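You operate a simulated robot arm through the tools that you are given. There is no shell and no other tool.

You are at the controls of a simulated robot arm. One attempt, no reset.

JOB
Put things in order on the top of the oak table. At the end: the black iron candle holder is on the green coaster; the gold brass candle holder stands where the black iron candle holder stood; the brown knobbed block from the top of the oak table stands where the gold brass candle holder stood; the red reel is on the cream square tin; whatever was shut is shut again. Leave all else as you found it, and nothing knocked over.

The check looks at the end state, three seconds after you hand in, the way a careful person would. Anything else that was tipped, shoved, dropped, spilled or broken makes it a failure.

ROBOT AND FRAMES
A 6-joint arm with a two-finger parallel gripper, fixed in place. Base frame: the origin is at the foot of the arm, x ahead of it, y to its left, z up; the work surface is at about z = 0. Units: mm, degrees, N and s.
With the tool pointing down near the work surface it reaches from about 140 to 580 mm from the base axis. Its first joint turns from -66.0 to 66.0 degrees. Payload 2.1 kg.
Tool frame: the origin (TCP) lies between the finger pads and is the grasp point; the fingertips stand 30 mm ahead of it; z points along the fingers, y is the line along which they close. Largest opening 94 mm; finger width 28, thickness 10; the body of the gripper, 50 by 96 mm, starts 55 mm behind the TCP.
Orientation is that of the tool frame in the base frame, as [roll, pitch, yaw] about the fixed x, y, z axes, in that order (R = Rz(yaw) Ry(pitch) Rx(roll)). With the fingers straight down and closing along the base's y, the tool's x points along the base's -x, its y along +y and its z along -z.

CONTROLS
- The arm moves only by the tool nudge_tool. Its argument "moves" is a list of rows, each an object (a shift or turn left out is 0, a gripper value left out holds the last) with "travel": the shift along the tool's x, y, z in mm, a list of three; "dr": the turn, a rotation vector about the tool's x, y, z in degrees, a list of three; "hand": the gripper command, from -1 (shut) to 1 (fully open), values between in proportion. In form: [{"travel": [dx, dy, dz], "dr": [rx, ry, rz], "hand": hand}, ...]. A call has 1 to 20 rows; each row shifts and turns the commanded pose from where the row before left it, along the tool's axes as they then stand. A row lasts 0.2 s, in which the tool goes at most 50 mm and 8.6 degrees; a call with a longer step from one row to the next is refused whole, and so is a gripper value outside its range. A pose out of reach is approached as far as the arm can. The call stops where the force on the tool passes 40 N (or 10 N more than at its start, if that is more) or the arm is blocked; 0.2 s more then pass. The fingers move at their own pace (about 72 mm/s each) and stop on an object; they squeeze with about 25 N. The grip force told is the motor's: it shows also when the fingers shut on nothing. Time passes only in rows, and 0.2 s behind the last, so rows that do not move let the fingers close. The reply holds the time, the measured pose of the TCP, the force on the tool along the base axes, the opening and the grip force, in the units named above and with some noise, with the torque about the TCP (base axes, N m) and any sound that the robot's microphone picked up.
- Cameras (640 x 400 px; columns grow to the right, rows downward): "scene" is fixed at [51.3, -368.7, 477.2]; the picture's right is [0.85, -0.53, 0.00], its down [-0.36, -0.58, -0.73] and it looks along [0.39, 0.62, -0.68] (base axes); focal length 292 px, centre (320, 200). "wrist" rides on the gripper at [76, 14, -102] in the tool frame; the picture's right is [-0.18, 0.98, 0.00], its down [-0.75, -0.14, -0.64] and it looks along [-0.63, -0.12, 0.77] (tool axes); focal length 243 px, centre (320, 200). There is no depth. A picture from a camera that has moved, and an enlarged one, comes with that camera's place and axes in the base frame and with its lens. The place of the scene camera against the robot may be out by one fixed shift of up to 12 mm in any direction.
- camera(camera): a new picture of that camera. It takes no simulated time.
- inspect(camera, box): a new picture of the part [left, top, right, bottom] of that camera's present view, enlarged. It takes no simulated time.
- close_job(): hands the job in; it is judged then, once.

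Nothing tells you positions but the pictures and the camera data. Unless the task says otherwise, let go and move clear before handing in.

The tools are called as name(argument=value, ...) on one line, values as JSON. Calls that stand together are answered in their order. nudge_tool: Moves the arm, as the interface text tells. Its arguments: {"type":"object","properties":{"moves":{"type":"array"}},"required":["moves"]} The other tools are called the same way: camera (camera) takes a picture; inspect (camera, box) takes an enlarged picture of a part of a camera's view; close_job () hands the job in.

At the start:

```text
time: 0.0
tcp_pos: [322.6, 69.8, 241.8]
orientation: [-180.0, 0.0, 179.9]
force: [0.6, -0.3, -0.6]
torque: [0.0, -0.02, -0.01]
grip_width: 94.1
gripper_force: 0.0
```

scene: 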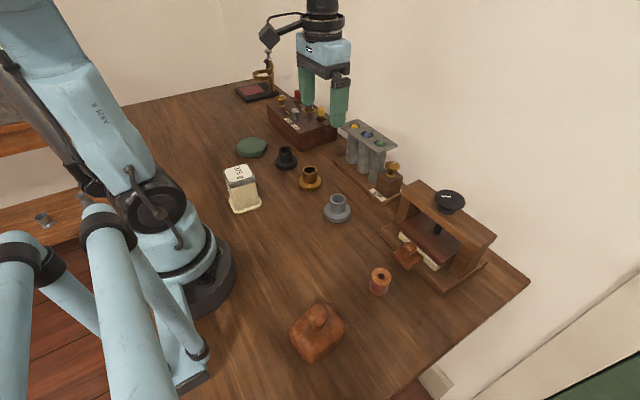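
wrist: 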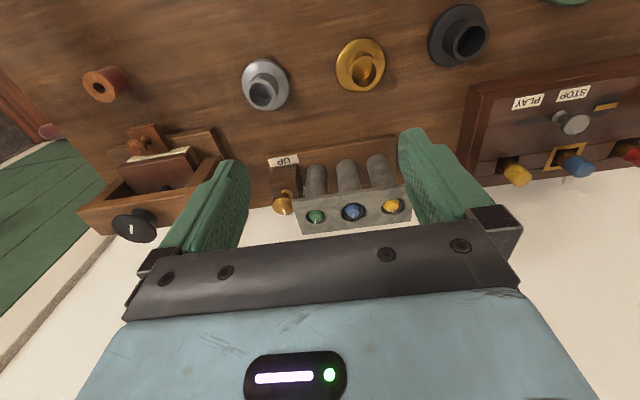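

I see the table with a green coaster, black, brass and grey candle holders, a cream tin, a red reel, a brown knobbed block in front, and a press-like device holding something at the right. I'll look closer before I move.

inspect(camera="scene", box=[200, 120, 360, 220])

inspect(camera="scene", box=[330, 170, 530, 300])

inspect(camera="scene", box=[230, 60, 430, 200])

inspect(camera="scene", box=[260, 260, 420, 380])

inspect(camera="wrist", box=[60, 40, 260, 250])

```text
4.00 times, centred on (280, 170) of scene
camera zoom: at [51.3, -368.7, 477.2], right [0.85, -0.53, 0.0], down [-0.36, -0.58, -0.73], along [0.39, 0.62, -0.68], focal length 1166 px, centre (480, 320)
```

zoom: 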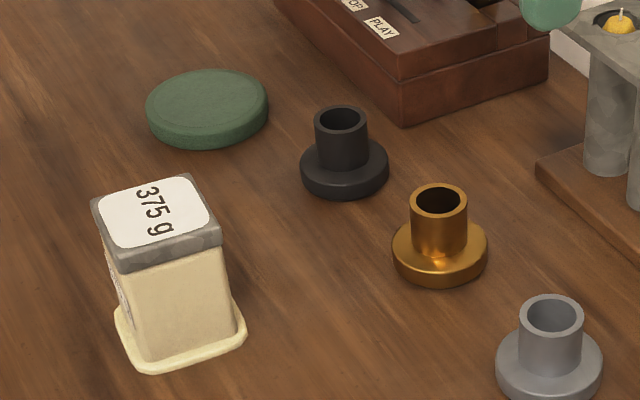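

```text
3.08 times, centred on (430, 235) of scene
camera zoom: at [51.3, -368.7, 477.2], right [0.85, -0.53, 0.0], down [-0.36, -0.58, -0.73], along [0.39, 0.62, -0.68], focal length 897 px, centre (-18, 92)
```

zoom: 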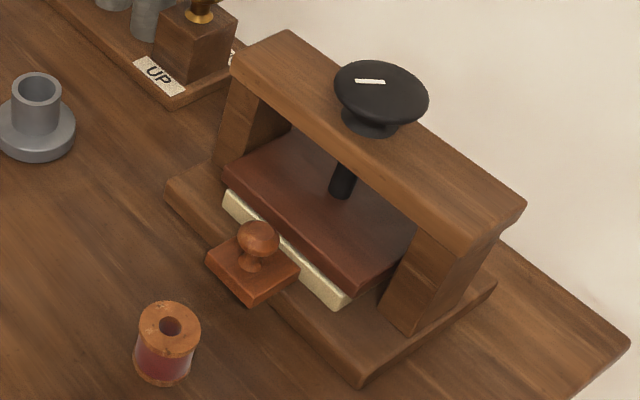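

```text
2.86 times, centred on (330, 130) of scene
camera zoom: at [51.3, -368.7, 477.2], right [0.85, -0.53, 0.0], down [-0.36, -0.58, -0.73], along [0.39, 0.62, -0.68], focal length 833 px, centre (291, 400)
```

zoom: 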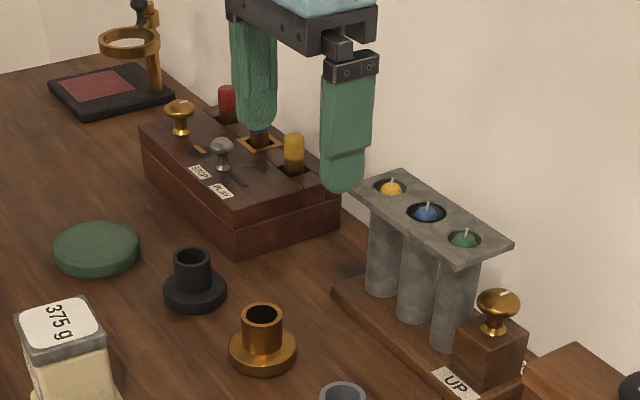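

```text
3.33 times, centred on (340, 320) of scene
camera zoom: at [51.3, -368.7, 477.2], right [0.85, -0.53, 0.0], down [-0.36, -0.58, -0.73], along [0.39, 0.62, -0.68], focal length 972 px, centre (253, -200)
```

zoom: 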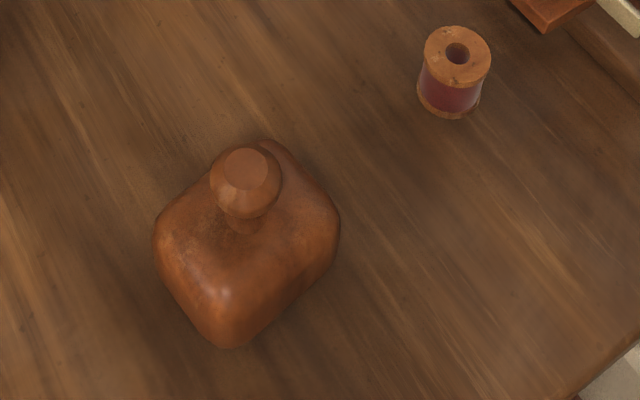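

```text
1.90 times, centred on (160, 145) of wrist
camera zoom: at [246.7, 84.3, 344.3], right [0.18, 0.98, 0.0], down [0.75, -0.14, 0.64], along [0.63, -0.12, -0.77], focal length 462 px, centre (625, 305)
```

zoom: 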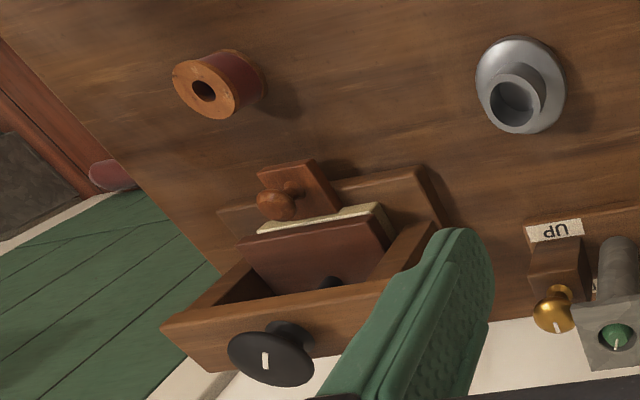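

I estimate coaster ≈(271,356), black ≈(318,231), brass ≈(330,124), grey ≈(331,4), tin ≈(166,145), reel ≈(297,-182) and the big knobbed block ≈(148,-208). There is also a smaller knobbed piece by the press, so I'll move the wrist camera up high to look at that side first.

nudge_tool(moves=[{"travel": [20, -37, 0]}, {"travel": [20, -37, 0]}, {"travel": [20, -37, 0]}, {"travel": [20, -37, 0]}, {"travel": [20, -37, 0]}, {"travel": [20, -37, 0]}, {}])

camera(camera="wrist")

camera(camera="scene")

inspect(camera="scene", box=[0, 90, 160, 250])

```text
time: 1.6
tcp_pos: [203.3, -153.5, 242.5]
orientation: [179.9, 0.0, 179.9]
force: [-0.3, -0.6, 0.2]
torque: [-0.01, 0.01, -0.05]
grip_width: 93.7
gripper_force: 0.0
```

```text
taken
camera wrist: at [126.7, -138.0, 344.6], right [0.18, 0.98, 0.0], down [0.75, -0.14, 0.64], along [0.63, -0.12, -0.77], focal length 243 px, centre (320, 200)
```

wrist: 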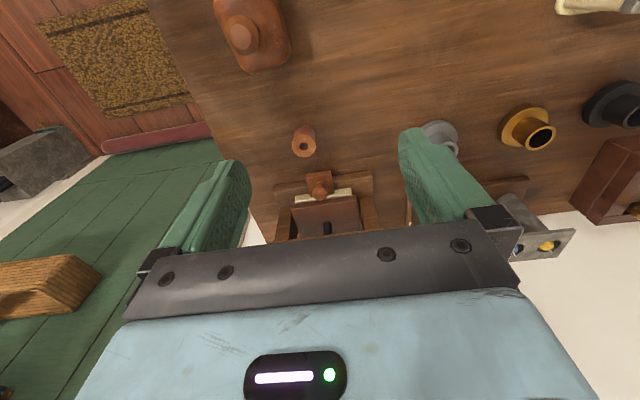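

```text
taken
```

scene: 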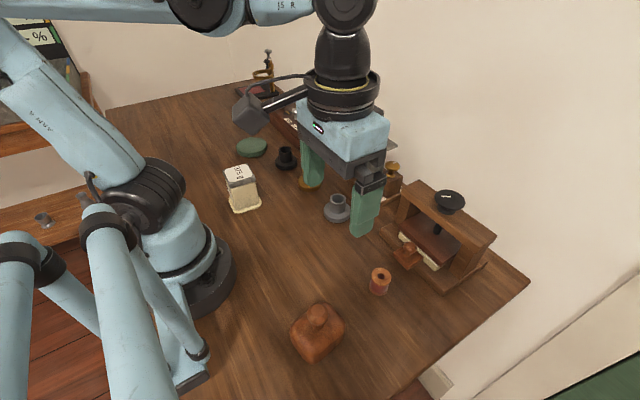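

```text
2.50 times, centred on (80, 170) of scene
camera zoom: at [51.3, -368.8, 477.2], right [0.85, -0.53, 0.0], down [-0.36, -0.58, -0.73], along [0.39, 0.62, -0.68], focal length 729 px, centre (920, 275)
```

zoom: 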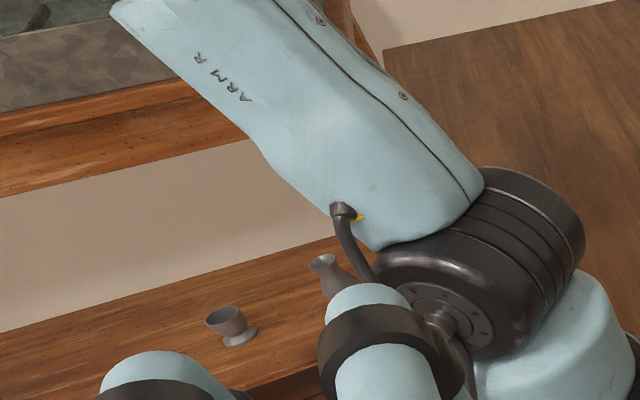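

inspect(camera="wrist", box=[250, 110, 400, 240])

inspect(camera="wrist", box=[180, 0, 340, 100])

inspect(camera="scene", box=[340, 220, 460, 300])

```text
3.08 times, centred on (325, 175) of wrist
camera zoom: at [126.7, -138.0, 344.6], right [0.18, 0.98, 0.0], down [0.75, -0.14, 0.64], along [0.63, -0.12, -0.77], focal length 746 px, centre (305, 277)
```

zoom: 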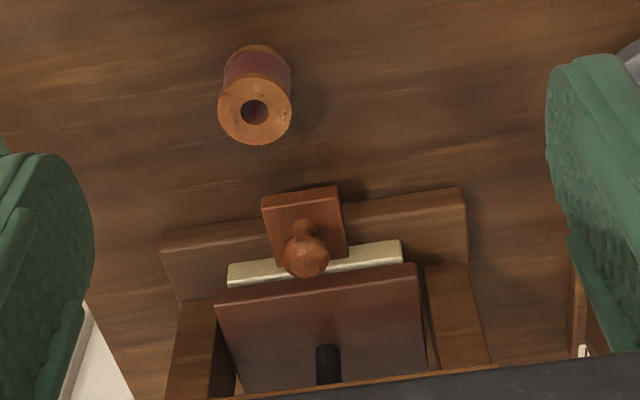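

```text
4.00 times, centred on (260, 50) of wrist
camera zoom: at [126.7, -138.0, 344.6], right [0.18, 0.98, 0.0], down [0.75, -0.14, 0.64], along [0.63, -0.12, -0.77], focal length 970 px, centre (560, 800)
```

zoom: 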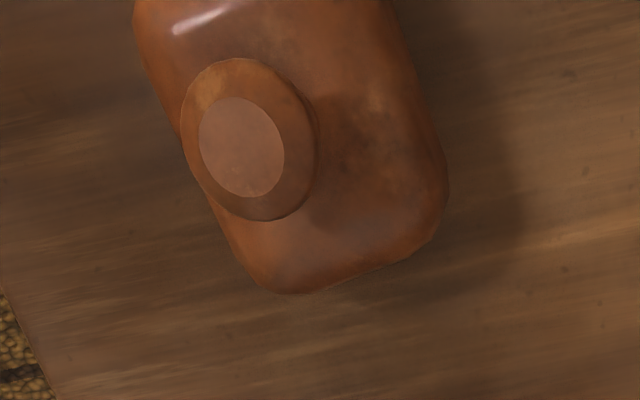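

```text
5.00 times, centred on (400, 260) of scene
camera zoom: at [51.3, -368.8, 477.2], right [0.85, -0.53, 0.0], down [-0.36, -0.58, -0.73], along [0.39, 0.62, -0.68], focal length 1458 px, centre (-80, -100)
```

zoom: 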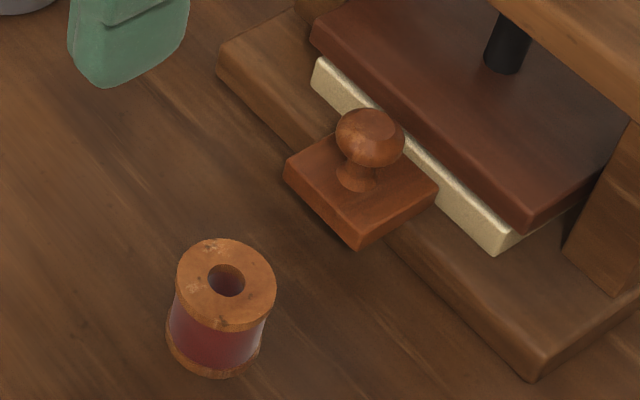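

The small knobbed piece sits on the press base, so the block meant is the large one standing on the table itself at the near right. I'll start with the black holder and go to a hover above it, at about (308,228).

nudge_tool(moves=[{"travel": [-11.7, 42.4, 0]}, {"travel": [-11.7, 42.4, 0]}, {"travel": [-11.7, 42.4, 0]}, {"travel": [-11.7, 42.4, 0]}, {"travel": [-11.7, 42.4, 0]}, {"travel": [-11.7, 42.4, 0]}, {"travel": [-11.7, 42.4, 0]}, {"travel": [-11.7, 42.4, 0]}, {"travel": [-11.7, 42.4, 0]}, {"travel": [0, 0, 45]}, {"travel": [0, 0, 45]}, {}, {}])

camera(camera="wrist")

camera(camera="scene")

```text
time: 4.4
tcp_pos: [307.1, 229.5, 150.9]
orientation: [-180.0, 0.0, -179.9]
force: [0.0, 0.3, -0.1]
torque: [0.02, -0.03, 0.0]
grip_width: 94.0
gripper_force: 0.0
```

```text
taken
camera wrist: at [231.0, 244.1, 255.2], right [0.18, 0.98, 0.0], down [0.75, -0.14, 0.64], along [0.63, -0.12, -0.77], focal length 243 px, centre (320, 200)
```

wrist: 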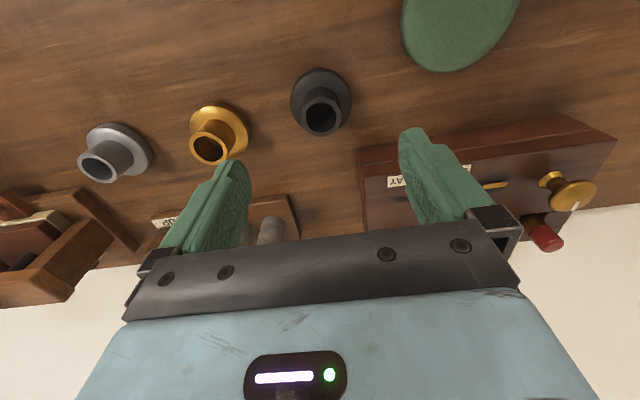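

```text
taken
```

scene: 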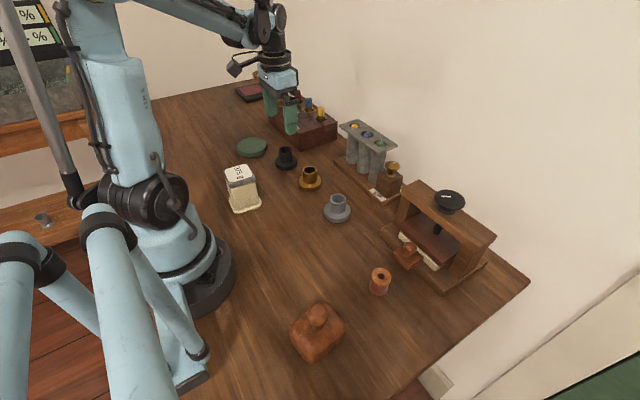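

inspect(camera="wrist", box=[170, 50, 370, 190])

inspect(camera="wrist", box=[360, 0, 560, 130])

inspect(camera="scene", box=[220, 70, 340, 200])

```text
2.86 times, centred on (270, 120) of wrist
camera zoom: at [231.0, 244.1, 255.2], right [0.18, 0.98, 0.0], down [0.75, -0.14, 0.64], along [0.63, -0.12, -0.77], focal length 693 px, centre (463, 429)
```

zoom: 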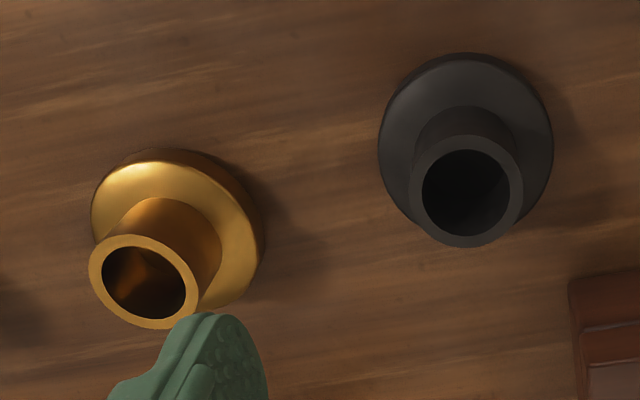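

```text
3.08 times, centred on (460, 65) of wrist
camera zoom: at [231.0, 244.1, 255.2], right [0.18, 0.98, 0.0], down [0.75, -0.14, 0.64], along [0.63, -0.12, -0.77], focal length 746 px, centre (-111, 615)
```

zoom: 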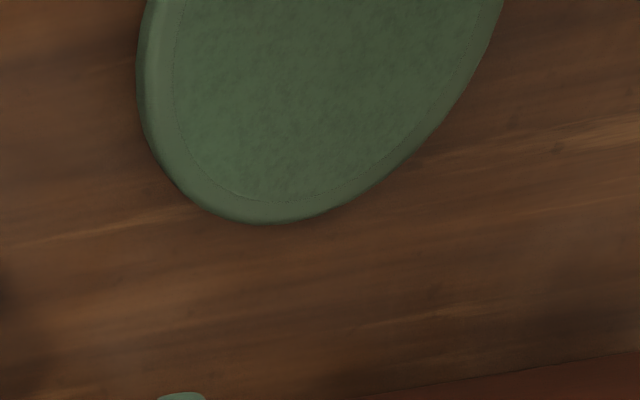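

```text
3.08 times, centred on (280, 135) of scene
camera zoom: at [51.3, -368.7, 477.2], right [0.85, -0.53, 0.0], down [-0.36, -0.58, -0.73], along [0.39, 0.62, -0.68], focal length 897 px, centre (443, 400)
```

zoom: 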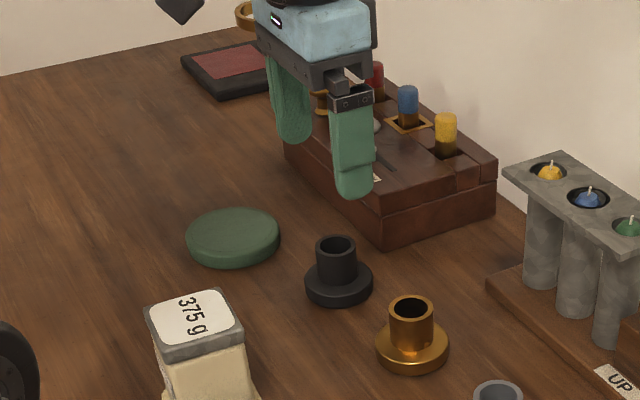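

The black holder is centred near (309,230.5), with a disc about 60 mm wide, a tube about 34 mm wide and a rim near z=48; the brass one is near (317.5,122.5). Next I'll go over the coaster to fix its centre.

nudge_tool(moves=[{"travel": [12, 31, -5]}, {"travel": [12, 31, -5]}, {"travel": [12, 31, -5]}, {"travel": [12, 31, -5]}, {}, {}])

camera(camera="wrist")

camera(camera="scene")

```text
time: 5.8
tcp_pos: [260.8, 351.9, 171.7]
orientation: [179.9, 0.0, -180.0]
force: [0.4, -0.9, 1.1]
torque: [0.01, 0.02, -0.02]
grip_width: 93.8
gripper_force: 0.1
```

```text
taken
camera wrist: at [184.3, 367.8, 274.2], right [0.18, 0.98, 0.0], down [0.75, -0.14, 0.64], along [0.63, -0.12, -0.77], focal length 243 px, centre (320, 200)
```

wrist: 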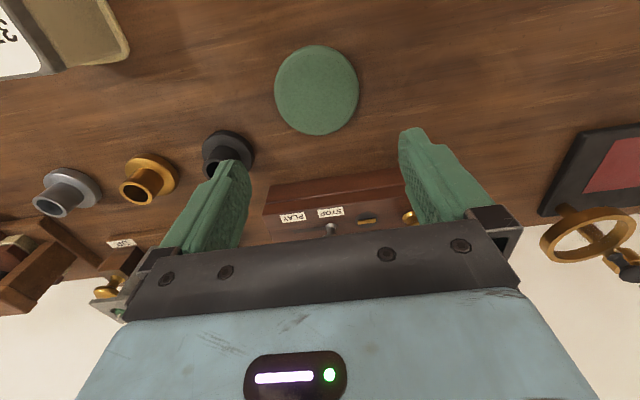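

```text
taken
```

scene: 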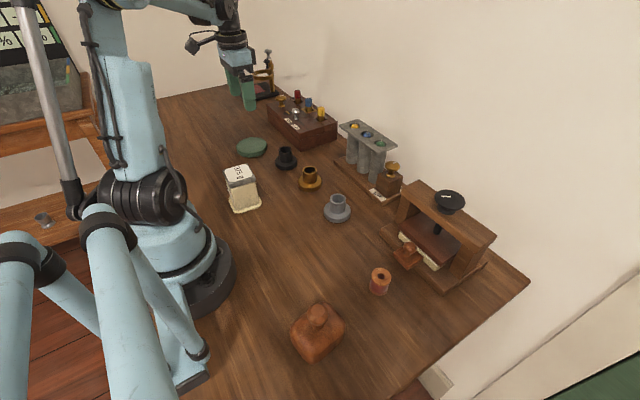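

inspect(camera="wrist", box=[250, 30, 400, 150])

inspect(camera="wrist", box=[0, 0, 160, 100])

```text
3.33 times, centred on (325, 90) of wrist
camera zoom: at [184.3, 367.8, 274.2], right [0.18, 0.98, 0.0], down [0.75, -0.14, 0.64], along [0.63, -0.12, -0.77], focal length 809 px, centre (303, 567)
```

zoom: 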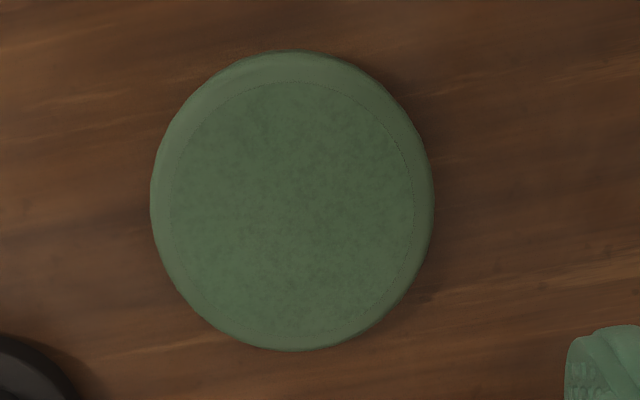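

```text
4.00 times, centred on (80, 50) of wrist
camera zoom: at [184.3, 367.8, 274.2], right [0.18, 0.98, 0.0], down [0.75, -0.14, 0.64], along [0.63, -0.12, -0.77], focal length 970 px, centre (1280, 800)
```

zoom: 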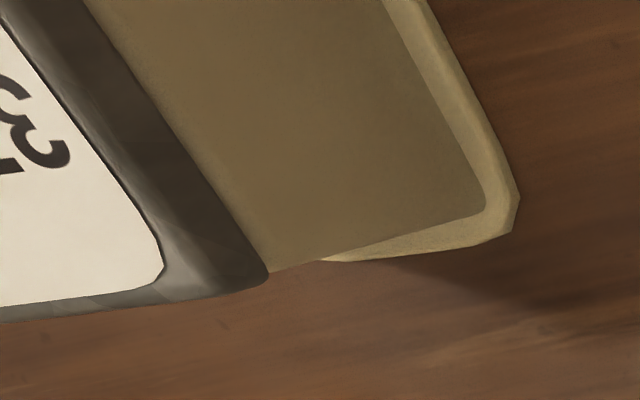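

The coaster is centred near (258,350.5) and about 88 mm across. Now I'll go back over the black holder, part-close the gripper and descend around its tube.

nudge_tool(moves=[{"travel": [-12.2, -30.8, 0], "hand": 0.4}, {"travel": [-12.2, -30.8, 0]}, {"travel": [-12.2, -30.8, 0]}, {"travel": [-12.2, -30.8, 0]}, {"travel": [0, 0, 40]}, {"travel": [0, 0, 40]}, {}, {}])

camera(camera="wrist")

camera(camera="scene")

```text
time: 7.6
tcp_pos: [309.1, 230.0, 91.3]
orientation: [179.9, 0.1, -179.9]
force: [0.2, 0.5, 0.0]
torque: [0.01, 0.0, 0.03]
grip_width: 65.8
gripper_force: 0.1
```

```text
taken
camera wrist: at [233.1, 244.1, 193.5], right [0.18, 0.98, 0.0], down [0.75, -0.14, 0.64], along [0.63, -0.12, -0.77], focal length 243 px, centre (320, 200)
```

wrist: 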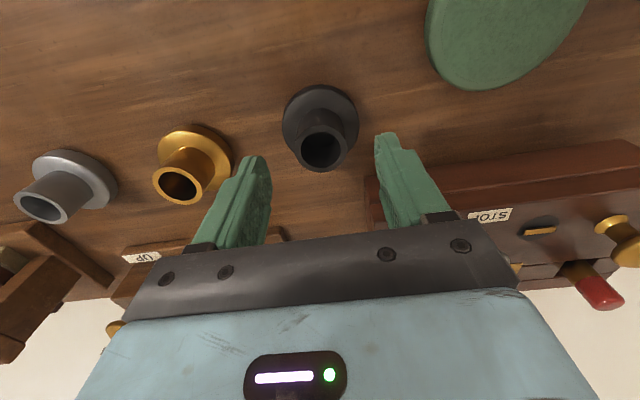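

```text
taken
```

scene: 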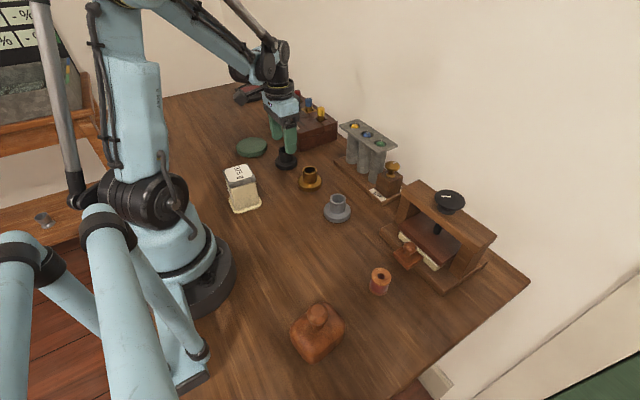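

nudge_tool(moves=[{"travel": [0, 0, 20]}, {"travel": [0, 0, 17]}, {}, {"hand": -1}, {}, {}, {}])

camera(camera="wrist")

inspect(camera="scene", box=[220, 100, 340, 200])

```text
time: 9.2
tcp_pos: [308.6, 230.3, 54.5]
orientation: [-180.0, 0.0, 179.9]
force: [-0.6, 0.4, 0.6]
torque: [-0.03, 0.0, -0.01]
grip_width: 35.0
gripper_force: 25.1
```

```text
taken
camera wrist: at [233.0, 244.6, 157.3], right [0.18, 0.98, 0.0], down [0.75, -0.14, 0.64], along [0.63, -0.12, -0.77], focal length 243 px, centre (320, 200)
```

wrist: 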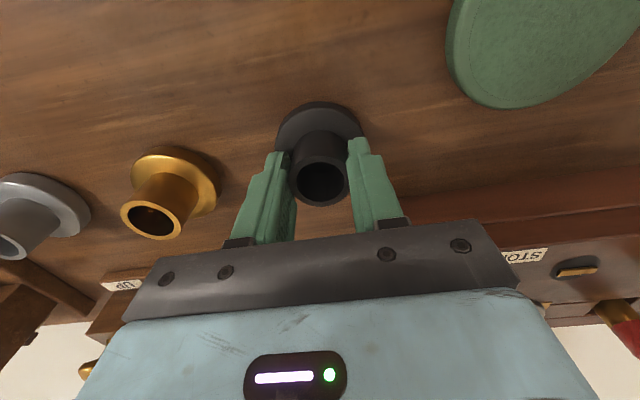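

```text
4.00 times, centred on (280, 150) of scene
camera zoom: at [51.3, -368.7, 477.2], right [0.85, -0.53, 0.0], down [-0.36, -0.58, -0.73], along [0.39, 0.62, -0.68], focal length 1166 px, centre (480, 400)
```

zoom: 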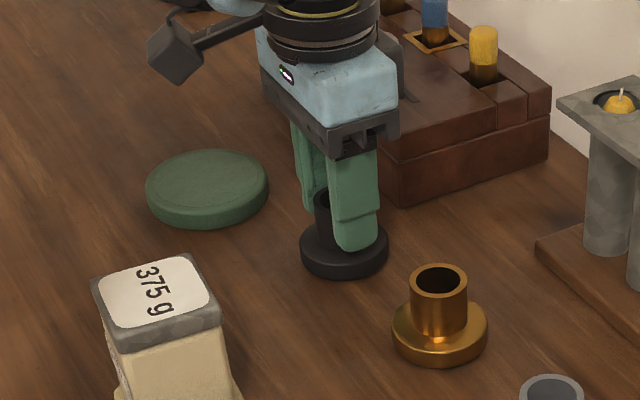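

The black holder is gripped at its tube, 35 mm wide. I'll lift it and carry it over the coaster.

nudge_tool(moves=[{"travel": [0, 0, -15]}, {"travel": [0, 0, -25]}, {"travel": [0, 0, -20]}, {"travel": [10.2, 24, 0]}, {"travel": [10.2, 24, 0]}, {"travel": [10.2, 24, 0]}, {"travel": [10.2, 24, 0]}, {"travel": [10.2, 24, 0]}, {}, {}])

camera(camera="wrist")

camera(camera="scene")

```text
time: 11.4
tcp_pos: [257.1, 350.5, 113.5]
orientation: [-180.0, -0.1, -180.0]
force: [0.5, 0.0, -2.8]
torque: [0.0, -0.02, 0.01]
grip_width: 34.8
gripper_force: 24.8
```

```text
taken
camera wrist: at [181.4, 365.0, 217.0], right [0.18, 0.98, 0.0], down [0.75, -0.14, 0.64], along [0.63, -0.12, -0.77], focal length 243 px, centre (320, 200)
```

wrist: 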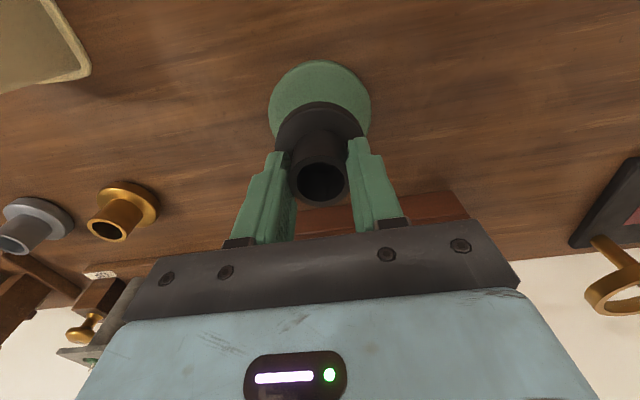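

```text
taken
```

scene: 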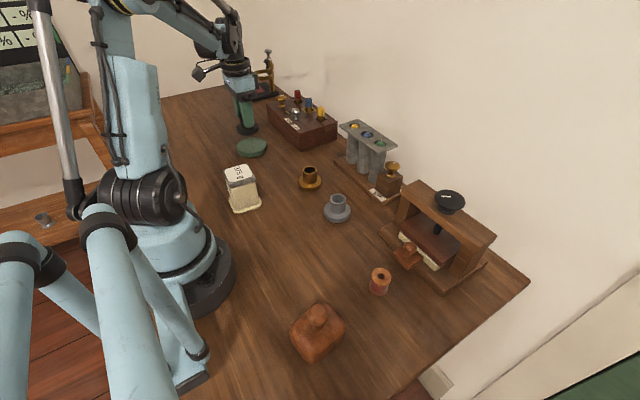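

Centred over the coaster; lowering until contact.

nudge_tool(moves=[{"travel": [0, 0, 20]}, {"travel": [0, 0, 15]}, {"travel": [0, 0, 3]}, {}])

inspect(camera="wrist", box=[220, 50, 420, 220])

inspect(camera="scene", box=[220, 100, 300, 170])

```text
time: 12.4
tcp_pos: [256.7, 350.8, 76.3]
orientation: [-180.0, 0.0, -180.0]
force: [0.0, -0.4, -3.9]
torque: [0.02, 0.01, 0.03]
grip_width: 34.5
gripper_force: 25.2
```

```text
2.35 times, centred on (320, 135) of wrist
camera zoom: at [181.5, 364.7, 178.8], right [0.18, 0.98, 0.0], down [0.75, -0.14, 0.64], along [0.63, -0.12, -0.77], focal length 571 px, centre (320, 353)
```

zoom: 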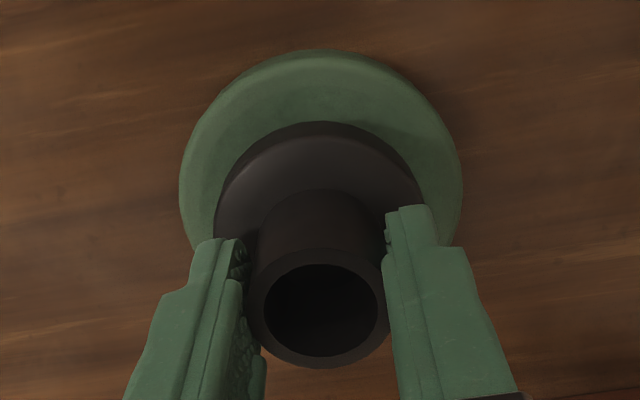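

```text
5.71 times, centred on (260, 135) of scene
camera zoom: at [51.3, -368.7, 477.2], right [0.85, -0.53, 0.0], down [-0.36, -0.58, -0.73], along [0.39, 0.62, -0.68], focal length 1666 px, centre (663, 571)
```

zoom: 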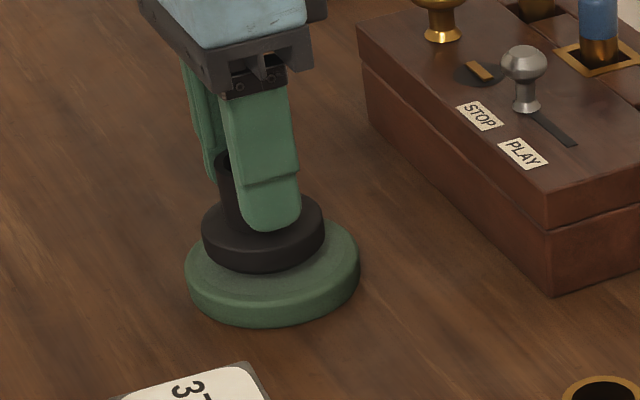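

nudge_tool(moves=[{"travel": [0, 0, 2]}, {"travel": [0, 0, 2]}, {}])

```text
time: 13.2
tcp_pos: [258.1, 350.6, 72.3]
orientation: [180.0, -0.1, 179.9]
force: [0.1, -0.1, -2.8]
torque: [0.03, 0.04, 0.03]
grip_width: 34.8
gripper_force: 25.1
```

nudge_tool(moves=[{"travel": [0, 0, 1.5]}, {"travel": [0, 0, 1.5]}, {}])

inspect(camera="scene", box=[220, 100, 300, 170])

```text
time: 14.0
tcp_pos: [258.1, 351.7, 69.8]
orientation: [-180.0, 0.0, -180.0]
force: [-0.7, 1.0, 17.0]
torque: [0.03, -0.05, 0.03]
grip_width: 34.7
gripper_force: 25.0
```

```text
5.71 times, centred on (260, 135) of scene
camera zoom: at [51.3, -368.8, 477.2], right [0.85, -0.53, 0.0], down [-0.36, -0.58, -0.73], along [0.39, 0.62, -0.68], focal length 1666 px, centre (663, 571)
```

zoom: 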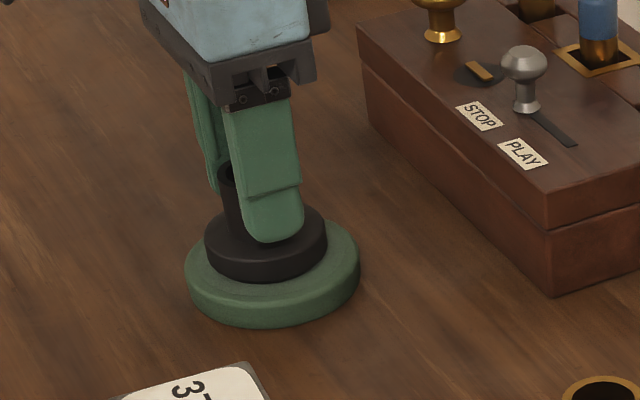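

Contact on the coaster. I'll release, lift, and go over the brass holder.

nudge_tool(moves=[{"travel": [0, 0, -0.8]}, {"hand": 0.4}, {}, {}, {"travel": [0, 0, -20]}, {"travel": [0, 0, -40]}, {"travel": [0, 0, -40]}, {"travel": [-9.9, -38, 0]}, {"travel": [-9.9, -38, 0]}, {"travel": [-9.9, -38, 0]}, {"travel": [-9.9, -38, 0]}, {"travel": [-9.9, -38, 0]}, {"travel": [-9.9, -38, 0]}, {"travel": [0, 0, 35]}, {"travel": [0, 0, 35]}, {}, {}])

camera(camera="wrist")

camera(camera="scene")

```text
time: 17.6
tcp_pos: [317.7, 122.3, 99.7]
orientation: [180.0, 0.0, -180.0]
force: [0.0, 0.1, 0.2]
torque: [0.01, -0.01, 0.01]
grip_width: 65.7
gripper_force: 0.3
```

```text
taken
camera wrist: at [240.8, 137.1, 203.9], right [0.18, 0.98, 0.0], down [0.75, -0.14, 0.64], along [0.63, -0.12, -0.77], focal length 243 px, centre (320, 200)
```

wrist: 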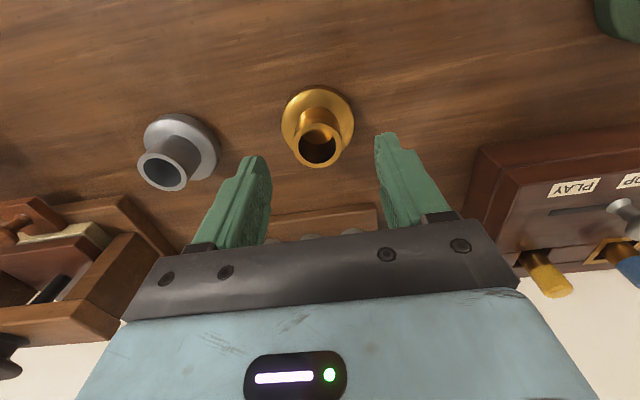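

```text
taken
```

scene: 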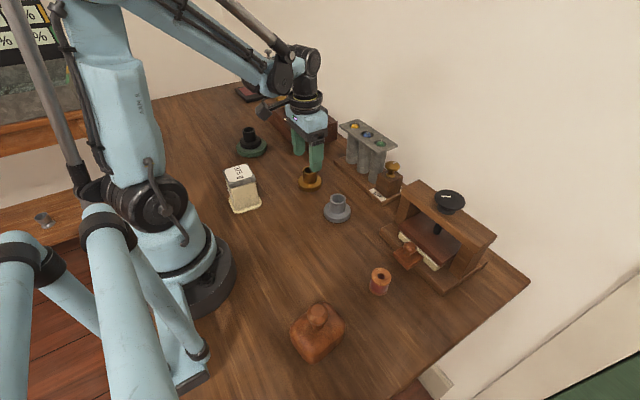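

inspect(camera="wrist", box=[260, 70, 380, 190])

```text
3.33 times, centred on (320, 130) of wrist
camera zoom: at [240.8, 137.1, 203.9], right [0.18, 0.98, 0.0], down [0.75, -0.14, 0.64], along [0.63, -0.12, -0.77], focal length 809 px, centre (320, 433)
```

zoom: 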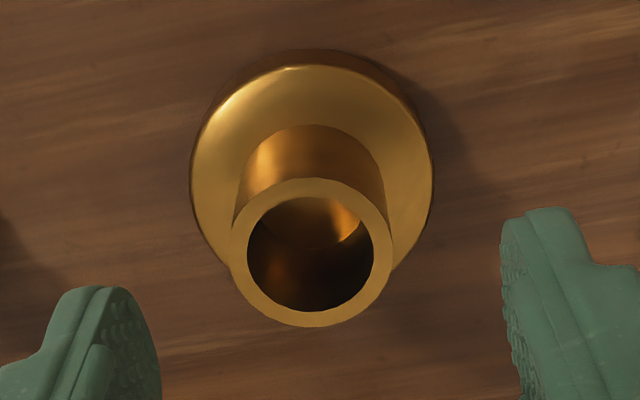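

The brass holder is centred near (319,121), so I need a small correction of about 2 mm. Then I'll descend and grip it.

nudge_tool(moves=[{"travel": [-1.8, -1.5, 0]}, {"travel": [0, 0, 26]}, {"travel": [0, 0, 20]}, {}, {"hand": -1}, {}, {}, {}])

camera(camera="wrist")

inspect(camera="scene", box=[220, 100, 360, 220])

```text
time: 19.4
tcp_pos: [318.1, 121.6, 54.0]
orientation: [180.0, 0.1, 180.0]
force: [0.2, -0.2, -0.1]
torque: [0.02, 0.01, -0.01]
grip_width: 34.5
gripper_force: 24.6
```

```text
taken
camera wrist: at [242.7, 135.2, 157.4], right [0.18, 0.98, 0.0], down [0.75, -0.14, 0.64], along [0.63, -0.12, -0.77], focal length 243 px, centre (320, 200)
```

wrist: 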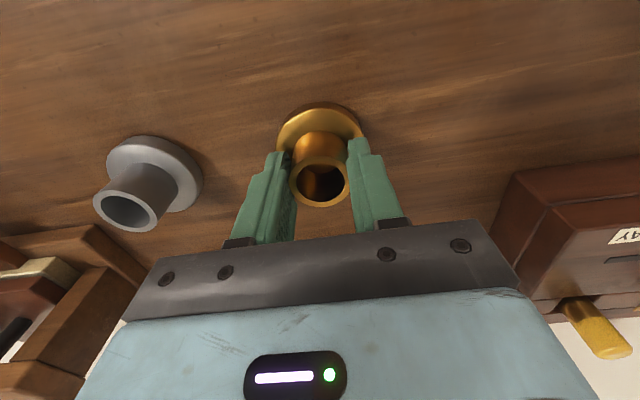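

```text
3.33 times, centred on (290, 160) of scene
camera zoom: at [51.3, -368.7, 477.2], right [0.85, -0.53, 0.0], down [-0.36, -0.58, -0.73], along [0.39, 0.62, -0.68], focal length 972 px, centre (420, 333)
```

zoom: 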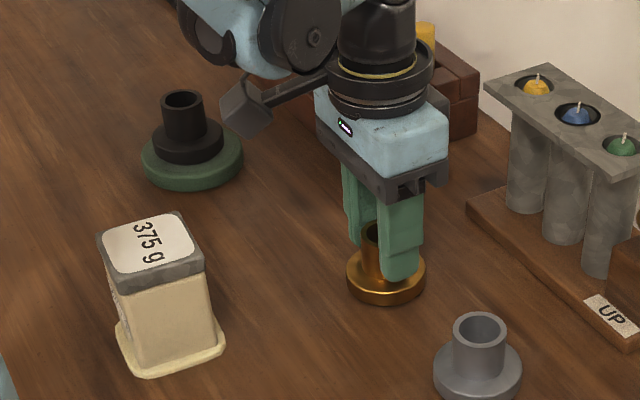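

The brass holder is gripped the same way the black one was. I'll lift it and move it to the black one's old grip pose.

nudge_tool(moves=[{"travel": [0, 0, -15]}, {"travel": [0, 0, -25]}, {"travel": [0, 0, -10]}, {"travel": [3.4, 36.5, 0]}, {"travel": [3.4, 36.5, 0]}, {"travel": [3.4, 36.5, 0]}, {}, {"travel": [0, 0, 25]}, {"travel": [0, 0, 18]}, {"travel": [0, 0, 4]}, {}, {}])

camera(camera="wrist")

inspect(camera="scene", box=[220, 100, 340, 200])

```text
time: 22.0
tcp_pos: [308.6, 230.5, 56.2]
orientation: [-179.9, 0.0, -180.0]
force: [0.0, 0.3, -3.4]
torque: [-0.01, 0.01, 0.03]
grip_width: 34.6
gripper_force: 24.7
```

```text
taken
camera wrist: at [232.6, 244.8, 160.3], right [0.18, 0.98, 0.0], down [0.75, -0.14, 0.64], along [0.63, -0.12, -0.77], focal length 243 px, centre (320, 200)
```

wrist: 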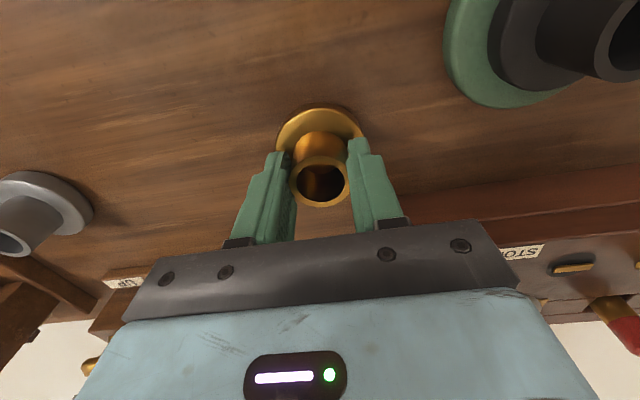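

```text
4.00 times, centred on (280, 150) of scene
camera zoom: at [51.3, -368.7, 477.2], right [0.85, -0.53, 0.0], down [-0.36, -0.58, -0.73], along [0.39, 0.62, -0.68], focal length 1166 px, centre (480, 400)
```

zoom: 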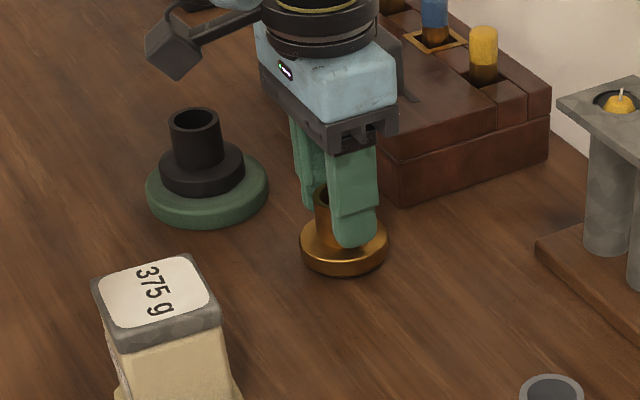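

nudge_tool(moves=[{"travel": [0, 0, 1.5]}, {"travel": [0, 0, 1.5]}, {"travel": [0, 0, 0.5]}, {}])

```text
time: 23.0
tcp_pos: [309.7, 229.6, 54.2]
orientation: [-180.0, 0.0, 180.0]
force: [-3.2, 0.3, 17.9]
torque: [-0.05, -0.04, 0.0]
grip_width: 34.6
gripper_force: 24.4
```

The brass holder stands on the table (contact force is showing). I'll release it, lift well clear, and go to look down on the big knobbed block.

nudge_tool(moves=[{"travel": [0, 0, -0.6]}, {"hand": 0.4}, {}, {}, {"travel": [0, 0, -20]}, {"travel": [0, 0, -45]}, {"travel": [0, 0, -45]}, {"travel": [0, 0, -45], "hand": 1}, {}])

nudge_tool(moves=[{"travel": [15.5, -43.6, 0]}, {"travel": [15.5, -43.6, 0]}, {"travel": [15.5, -43.6, 0]}, {"travel": [15.5, -43.6, 0]}, {"travel": [15.5, -43.6, 0]}, {"travel": [15.5, -43.6, 0]}, {"travel": [15.5, -43.6, 0]}, {"travel": [15.5, -43.6, 0]}, {"travel": [15.5, -43.6, 0]}, {"travel": [15.5, -43.6, 0]}, {}, {}])

camera(camera="wrist")

camera(camera="scene")

```text
time: 25.0
tcp_pos: [308.7, 229.9, 208.1]
orientation: [-179.9, 0.0, 180.0]
force: [-0.9, -0.9, -0.8]
torque: [-0.02, -0.04, -0.03]
grip_width: 94.0
gripper_force: 0.1
```

```text
time: 27.6
tcp_pos: [152.1, -205.6, 208.5]
orientation: [-180.0, -0.1, 179.9]
force: [-0.1, 0.1, -0.8]
torque: [-0.01, 0.03, 0.01]
grip_width: 94.2
gripper_force: 0.2
```

```text
taken
camera wrist: at [75.8, -191.5, 311.7], right [0.18, 0.98, 0.0], down [0.75, -0.14, 0.64], along [0.63, -0.12, -0.77], focal length 243 px, centre (320, 200)
```

wrist: 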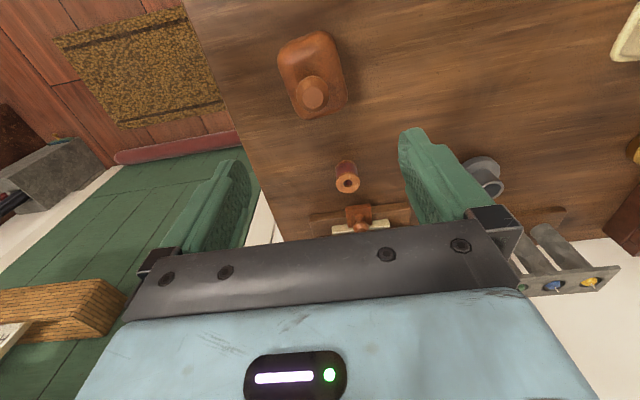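

```text
taken
```

scene: 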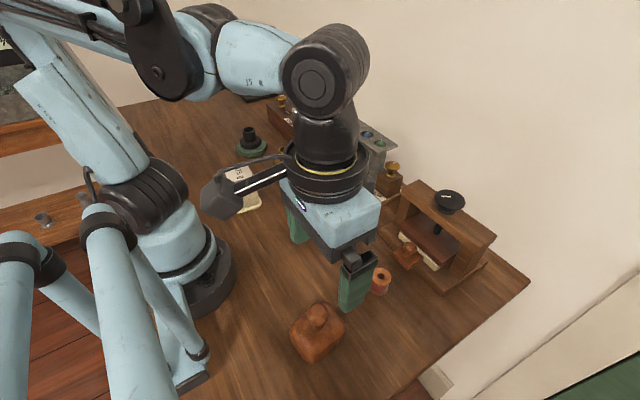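

inspect(camera="wrist", box=[240, 10, 400, 140])

inspect(camera="scene", box=[270, 290, 370, 370])

inspect(camera="wrist", box=[310, 140, 400, 240])

```text
3.08 times, centred on (320, 75) of wrist
camera zoom: at [75.8, -191.5, 311.7], right [0.18, 0.98, 0.0], down [0.75, -0.14, 0.64], along [0.63, -0.12, -0.77], focal length 746 px, centre (320, 585)
```

zoom: 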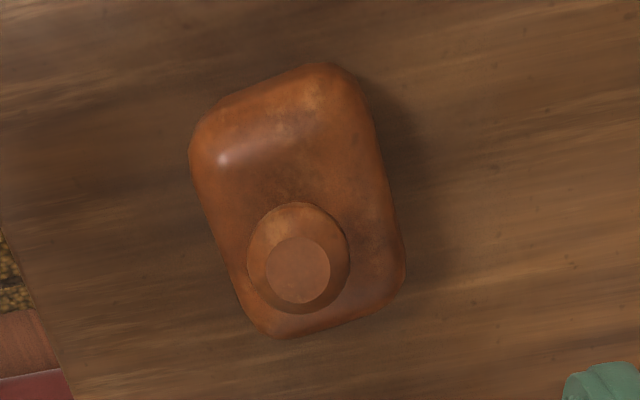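

```text
5.00 times, centred on (320, 330) of scene
camera zoom: at [51.3, -368.8, 477.2], right [0.85, -0.53, 0.0], down [-0.36, -0.58, -0.73], along [0.39, 0.62, -0.68], focal length 1458 px, centre (320, -450)
```

zoom: 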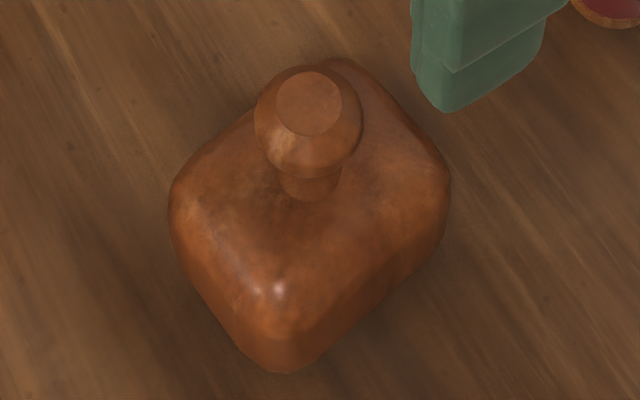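

```text
4.00 times, centred on (355, 190) of wrist
camera zoom: at [75.8, -191.5, 311.7], right [0.18, 0.98, 0.0], down [0.75, -0.14, 0.64], along [0.63, -0.12, -0.77], focal length 970 px, centre (180, 240)
```

zoom: 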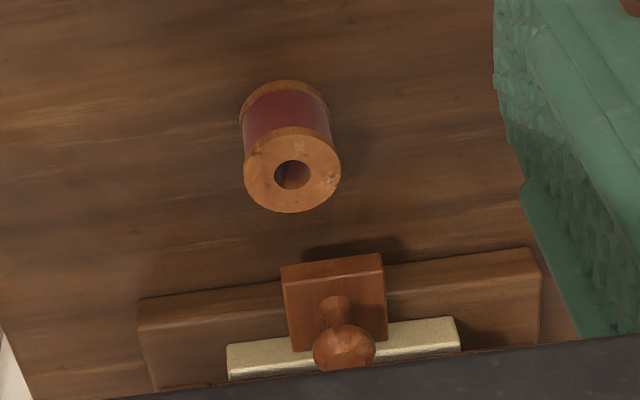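

The knob's top is at about (140,-210,95), and the knob is about 30 mm wide. I'll come down over it and check the alignment.

nudge_tool(moves=[{"travel": [11.6, -4.6, 0], "hand": 0.4}, {"travel": [0, 0, 35]}, {"travel": [0, 0, 35]}, {}, {}])

camera(camera="wrist")

inspect(camera="wrist", box=[240, 60, 400, 180])

inspect(camera="scene", box=[240, 240, 400, 380])

```text
time: 28.8
tcp_pos: [140.1, -210.6, 138.1]
orientation: [-179.9, 0.0, 180.0]
force: [0.0, -0.1, 0.2]
torque: [0.03, -0.02, -0.03]
grip_width: 65.8
gripper_force: 0.0
```

```text
taken
camera wrist: at [65.0, -196.3, 241.9], right [0.18, 0.98, 0.0], down [0.75, -0.14, 0.64], along [0.63, -0.12, -0.77], focal length 243 px, centre (320, 200)
```

wrist: 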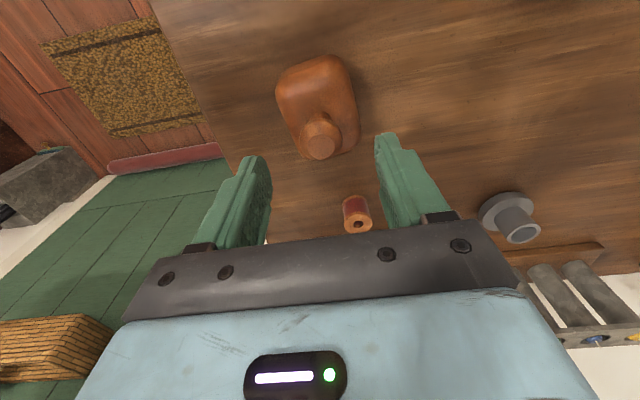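

```text
3.33 times, centred on (320, 120) of wrist
camera zoom: at [65.0, -196.3, 241.9], right [0.18, 0.98, 0.0], down [0.75, -0.14, 0.64], along [0.63, -0.12, -0.77], focal length 809 px, centre (320, 467)
```

zoom: 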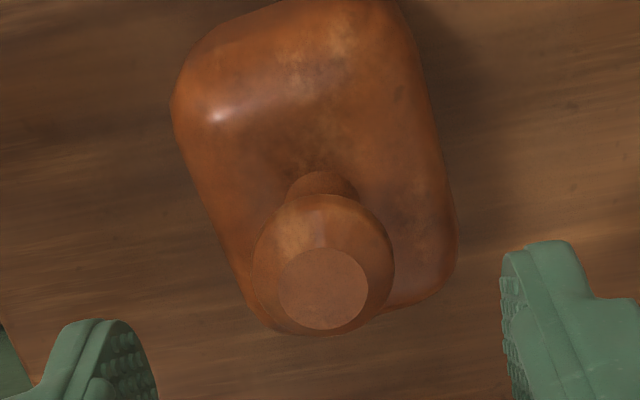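

```text
2.86 times, centred on (320, 310) of scene
camera zoom: at [51.3, -368.7, 477.2], right [0.85, -0.53, 0.0], down [-0.36, -0.58, -0.73], along [0.39, 0.62, -0.68], focal length 833 px, centre (320, -114)
```

zoom: 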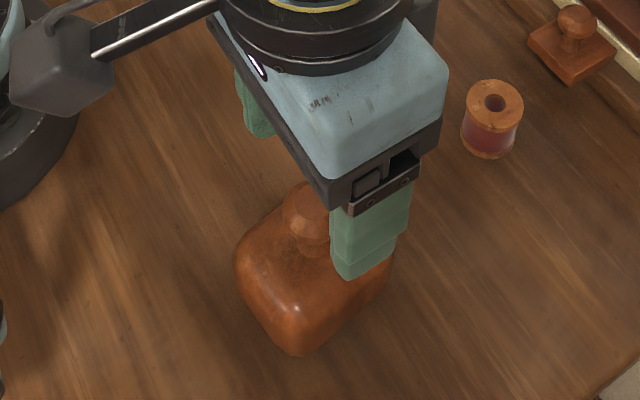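

Aligned. I'll descend so the fingertips sit just above the body and beside the knob, then close.

nudge_tool(moves=[{"travel": [0, 0, 25]}, {"travel": [0, 0, 18]}, {}, {}])

inspect(camera="wrist", box=[220, 80, 420, 230])

inspect(camera="scene", box=[260, 270, 380, 380])

```text
time: 29.8
tcp_pos: [142.7, -210.5, 95.7]
orientation: [-180.0, 0.1, -180.0]
force: [-0.1, 0.9, 0.1]
torque: [0.01, -0.01, 0.0]
grip_width: 65.9
gripper_force: 0.1
```

```text
2.67 times, centred on (320, 155) of wrist
camera zoom: at [66.1, -196.1, 199.4], right [0.18, 0.98, 0.0], down [0.75, -0.14, 0.64], along [0.63, -0.12, -0.77], focal length 647 px, centre (320, 320)
```

zoom: 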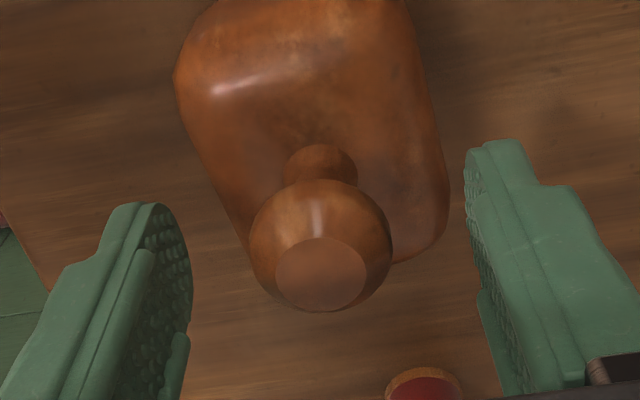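

```text
3.64 times, centred on (320, 325) of scene
camera zoom: at [51.3, -368.7, 477.2], right [0.85, -0.53, 0.0], down [-0.36, -0.58, -0.73], along [0.39, 0.62, -0.68], focal length 1060 px, centre (320, -254)
```

zoom: 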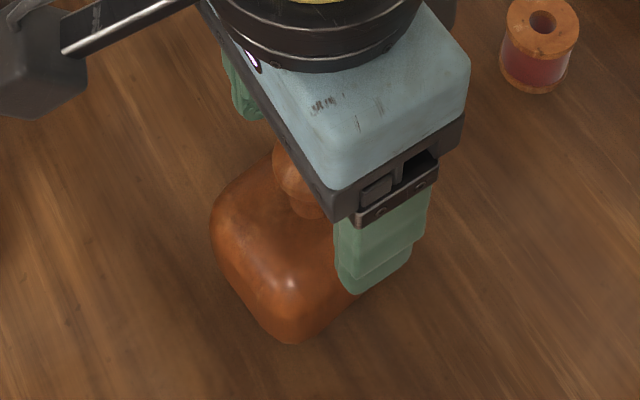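

nudge_tool(moves=[{"travel": [0, 0, 4]}, {}, {"hand": -1}, {}, {}, {}, {}])

camera(camera="wrist")

inspect(camera="scene", box=[260, 270, 380, 380])

```text
time: 31.4
tcp_pos: [142.7, -210.9, 93.1]
orientation: [180.0, -0.1, -180.0]
force: [-0.8, 0.5, -0.5]
torque: [-0.02, -0.01, -0.04]
grip_width: 29.2
gripper_force: 24.4
```

```text
taken
camera wrist: at [66.1, -196.0, 195.4], right [0.18, 0.98, 0.0], down [0.75, -0.14, 0.64], along [0.63, -0.12, -0.77], focal length 243 px, centre (320, 200)
```

wrist: 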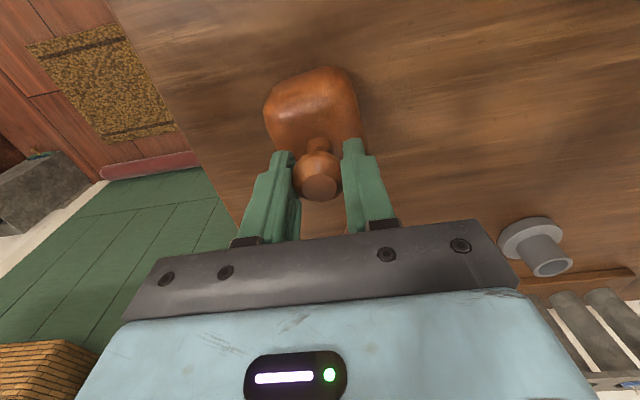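

```text
3.64 times, centred on (320, 325) of scene
camera zoom: at [51.3, -368.8, 477.2], right [0.85, -0.53, 0.0], down [-0.36, -0.58, -0.73], along [0.39, 0.62, -0.68], focal length 1060 px, centre (320, -254)
```

zoom: 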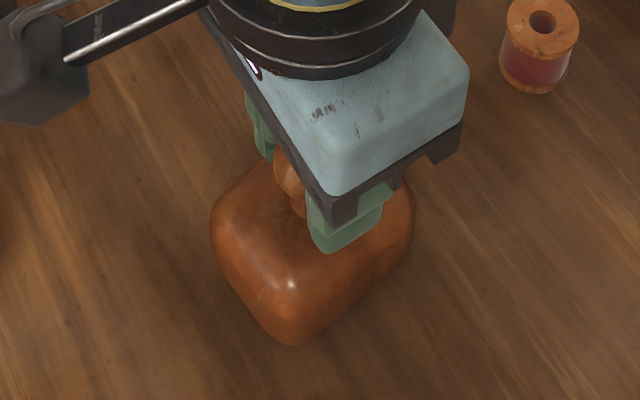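

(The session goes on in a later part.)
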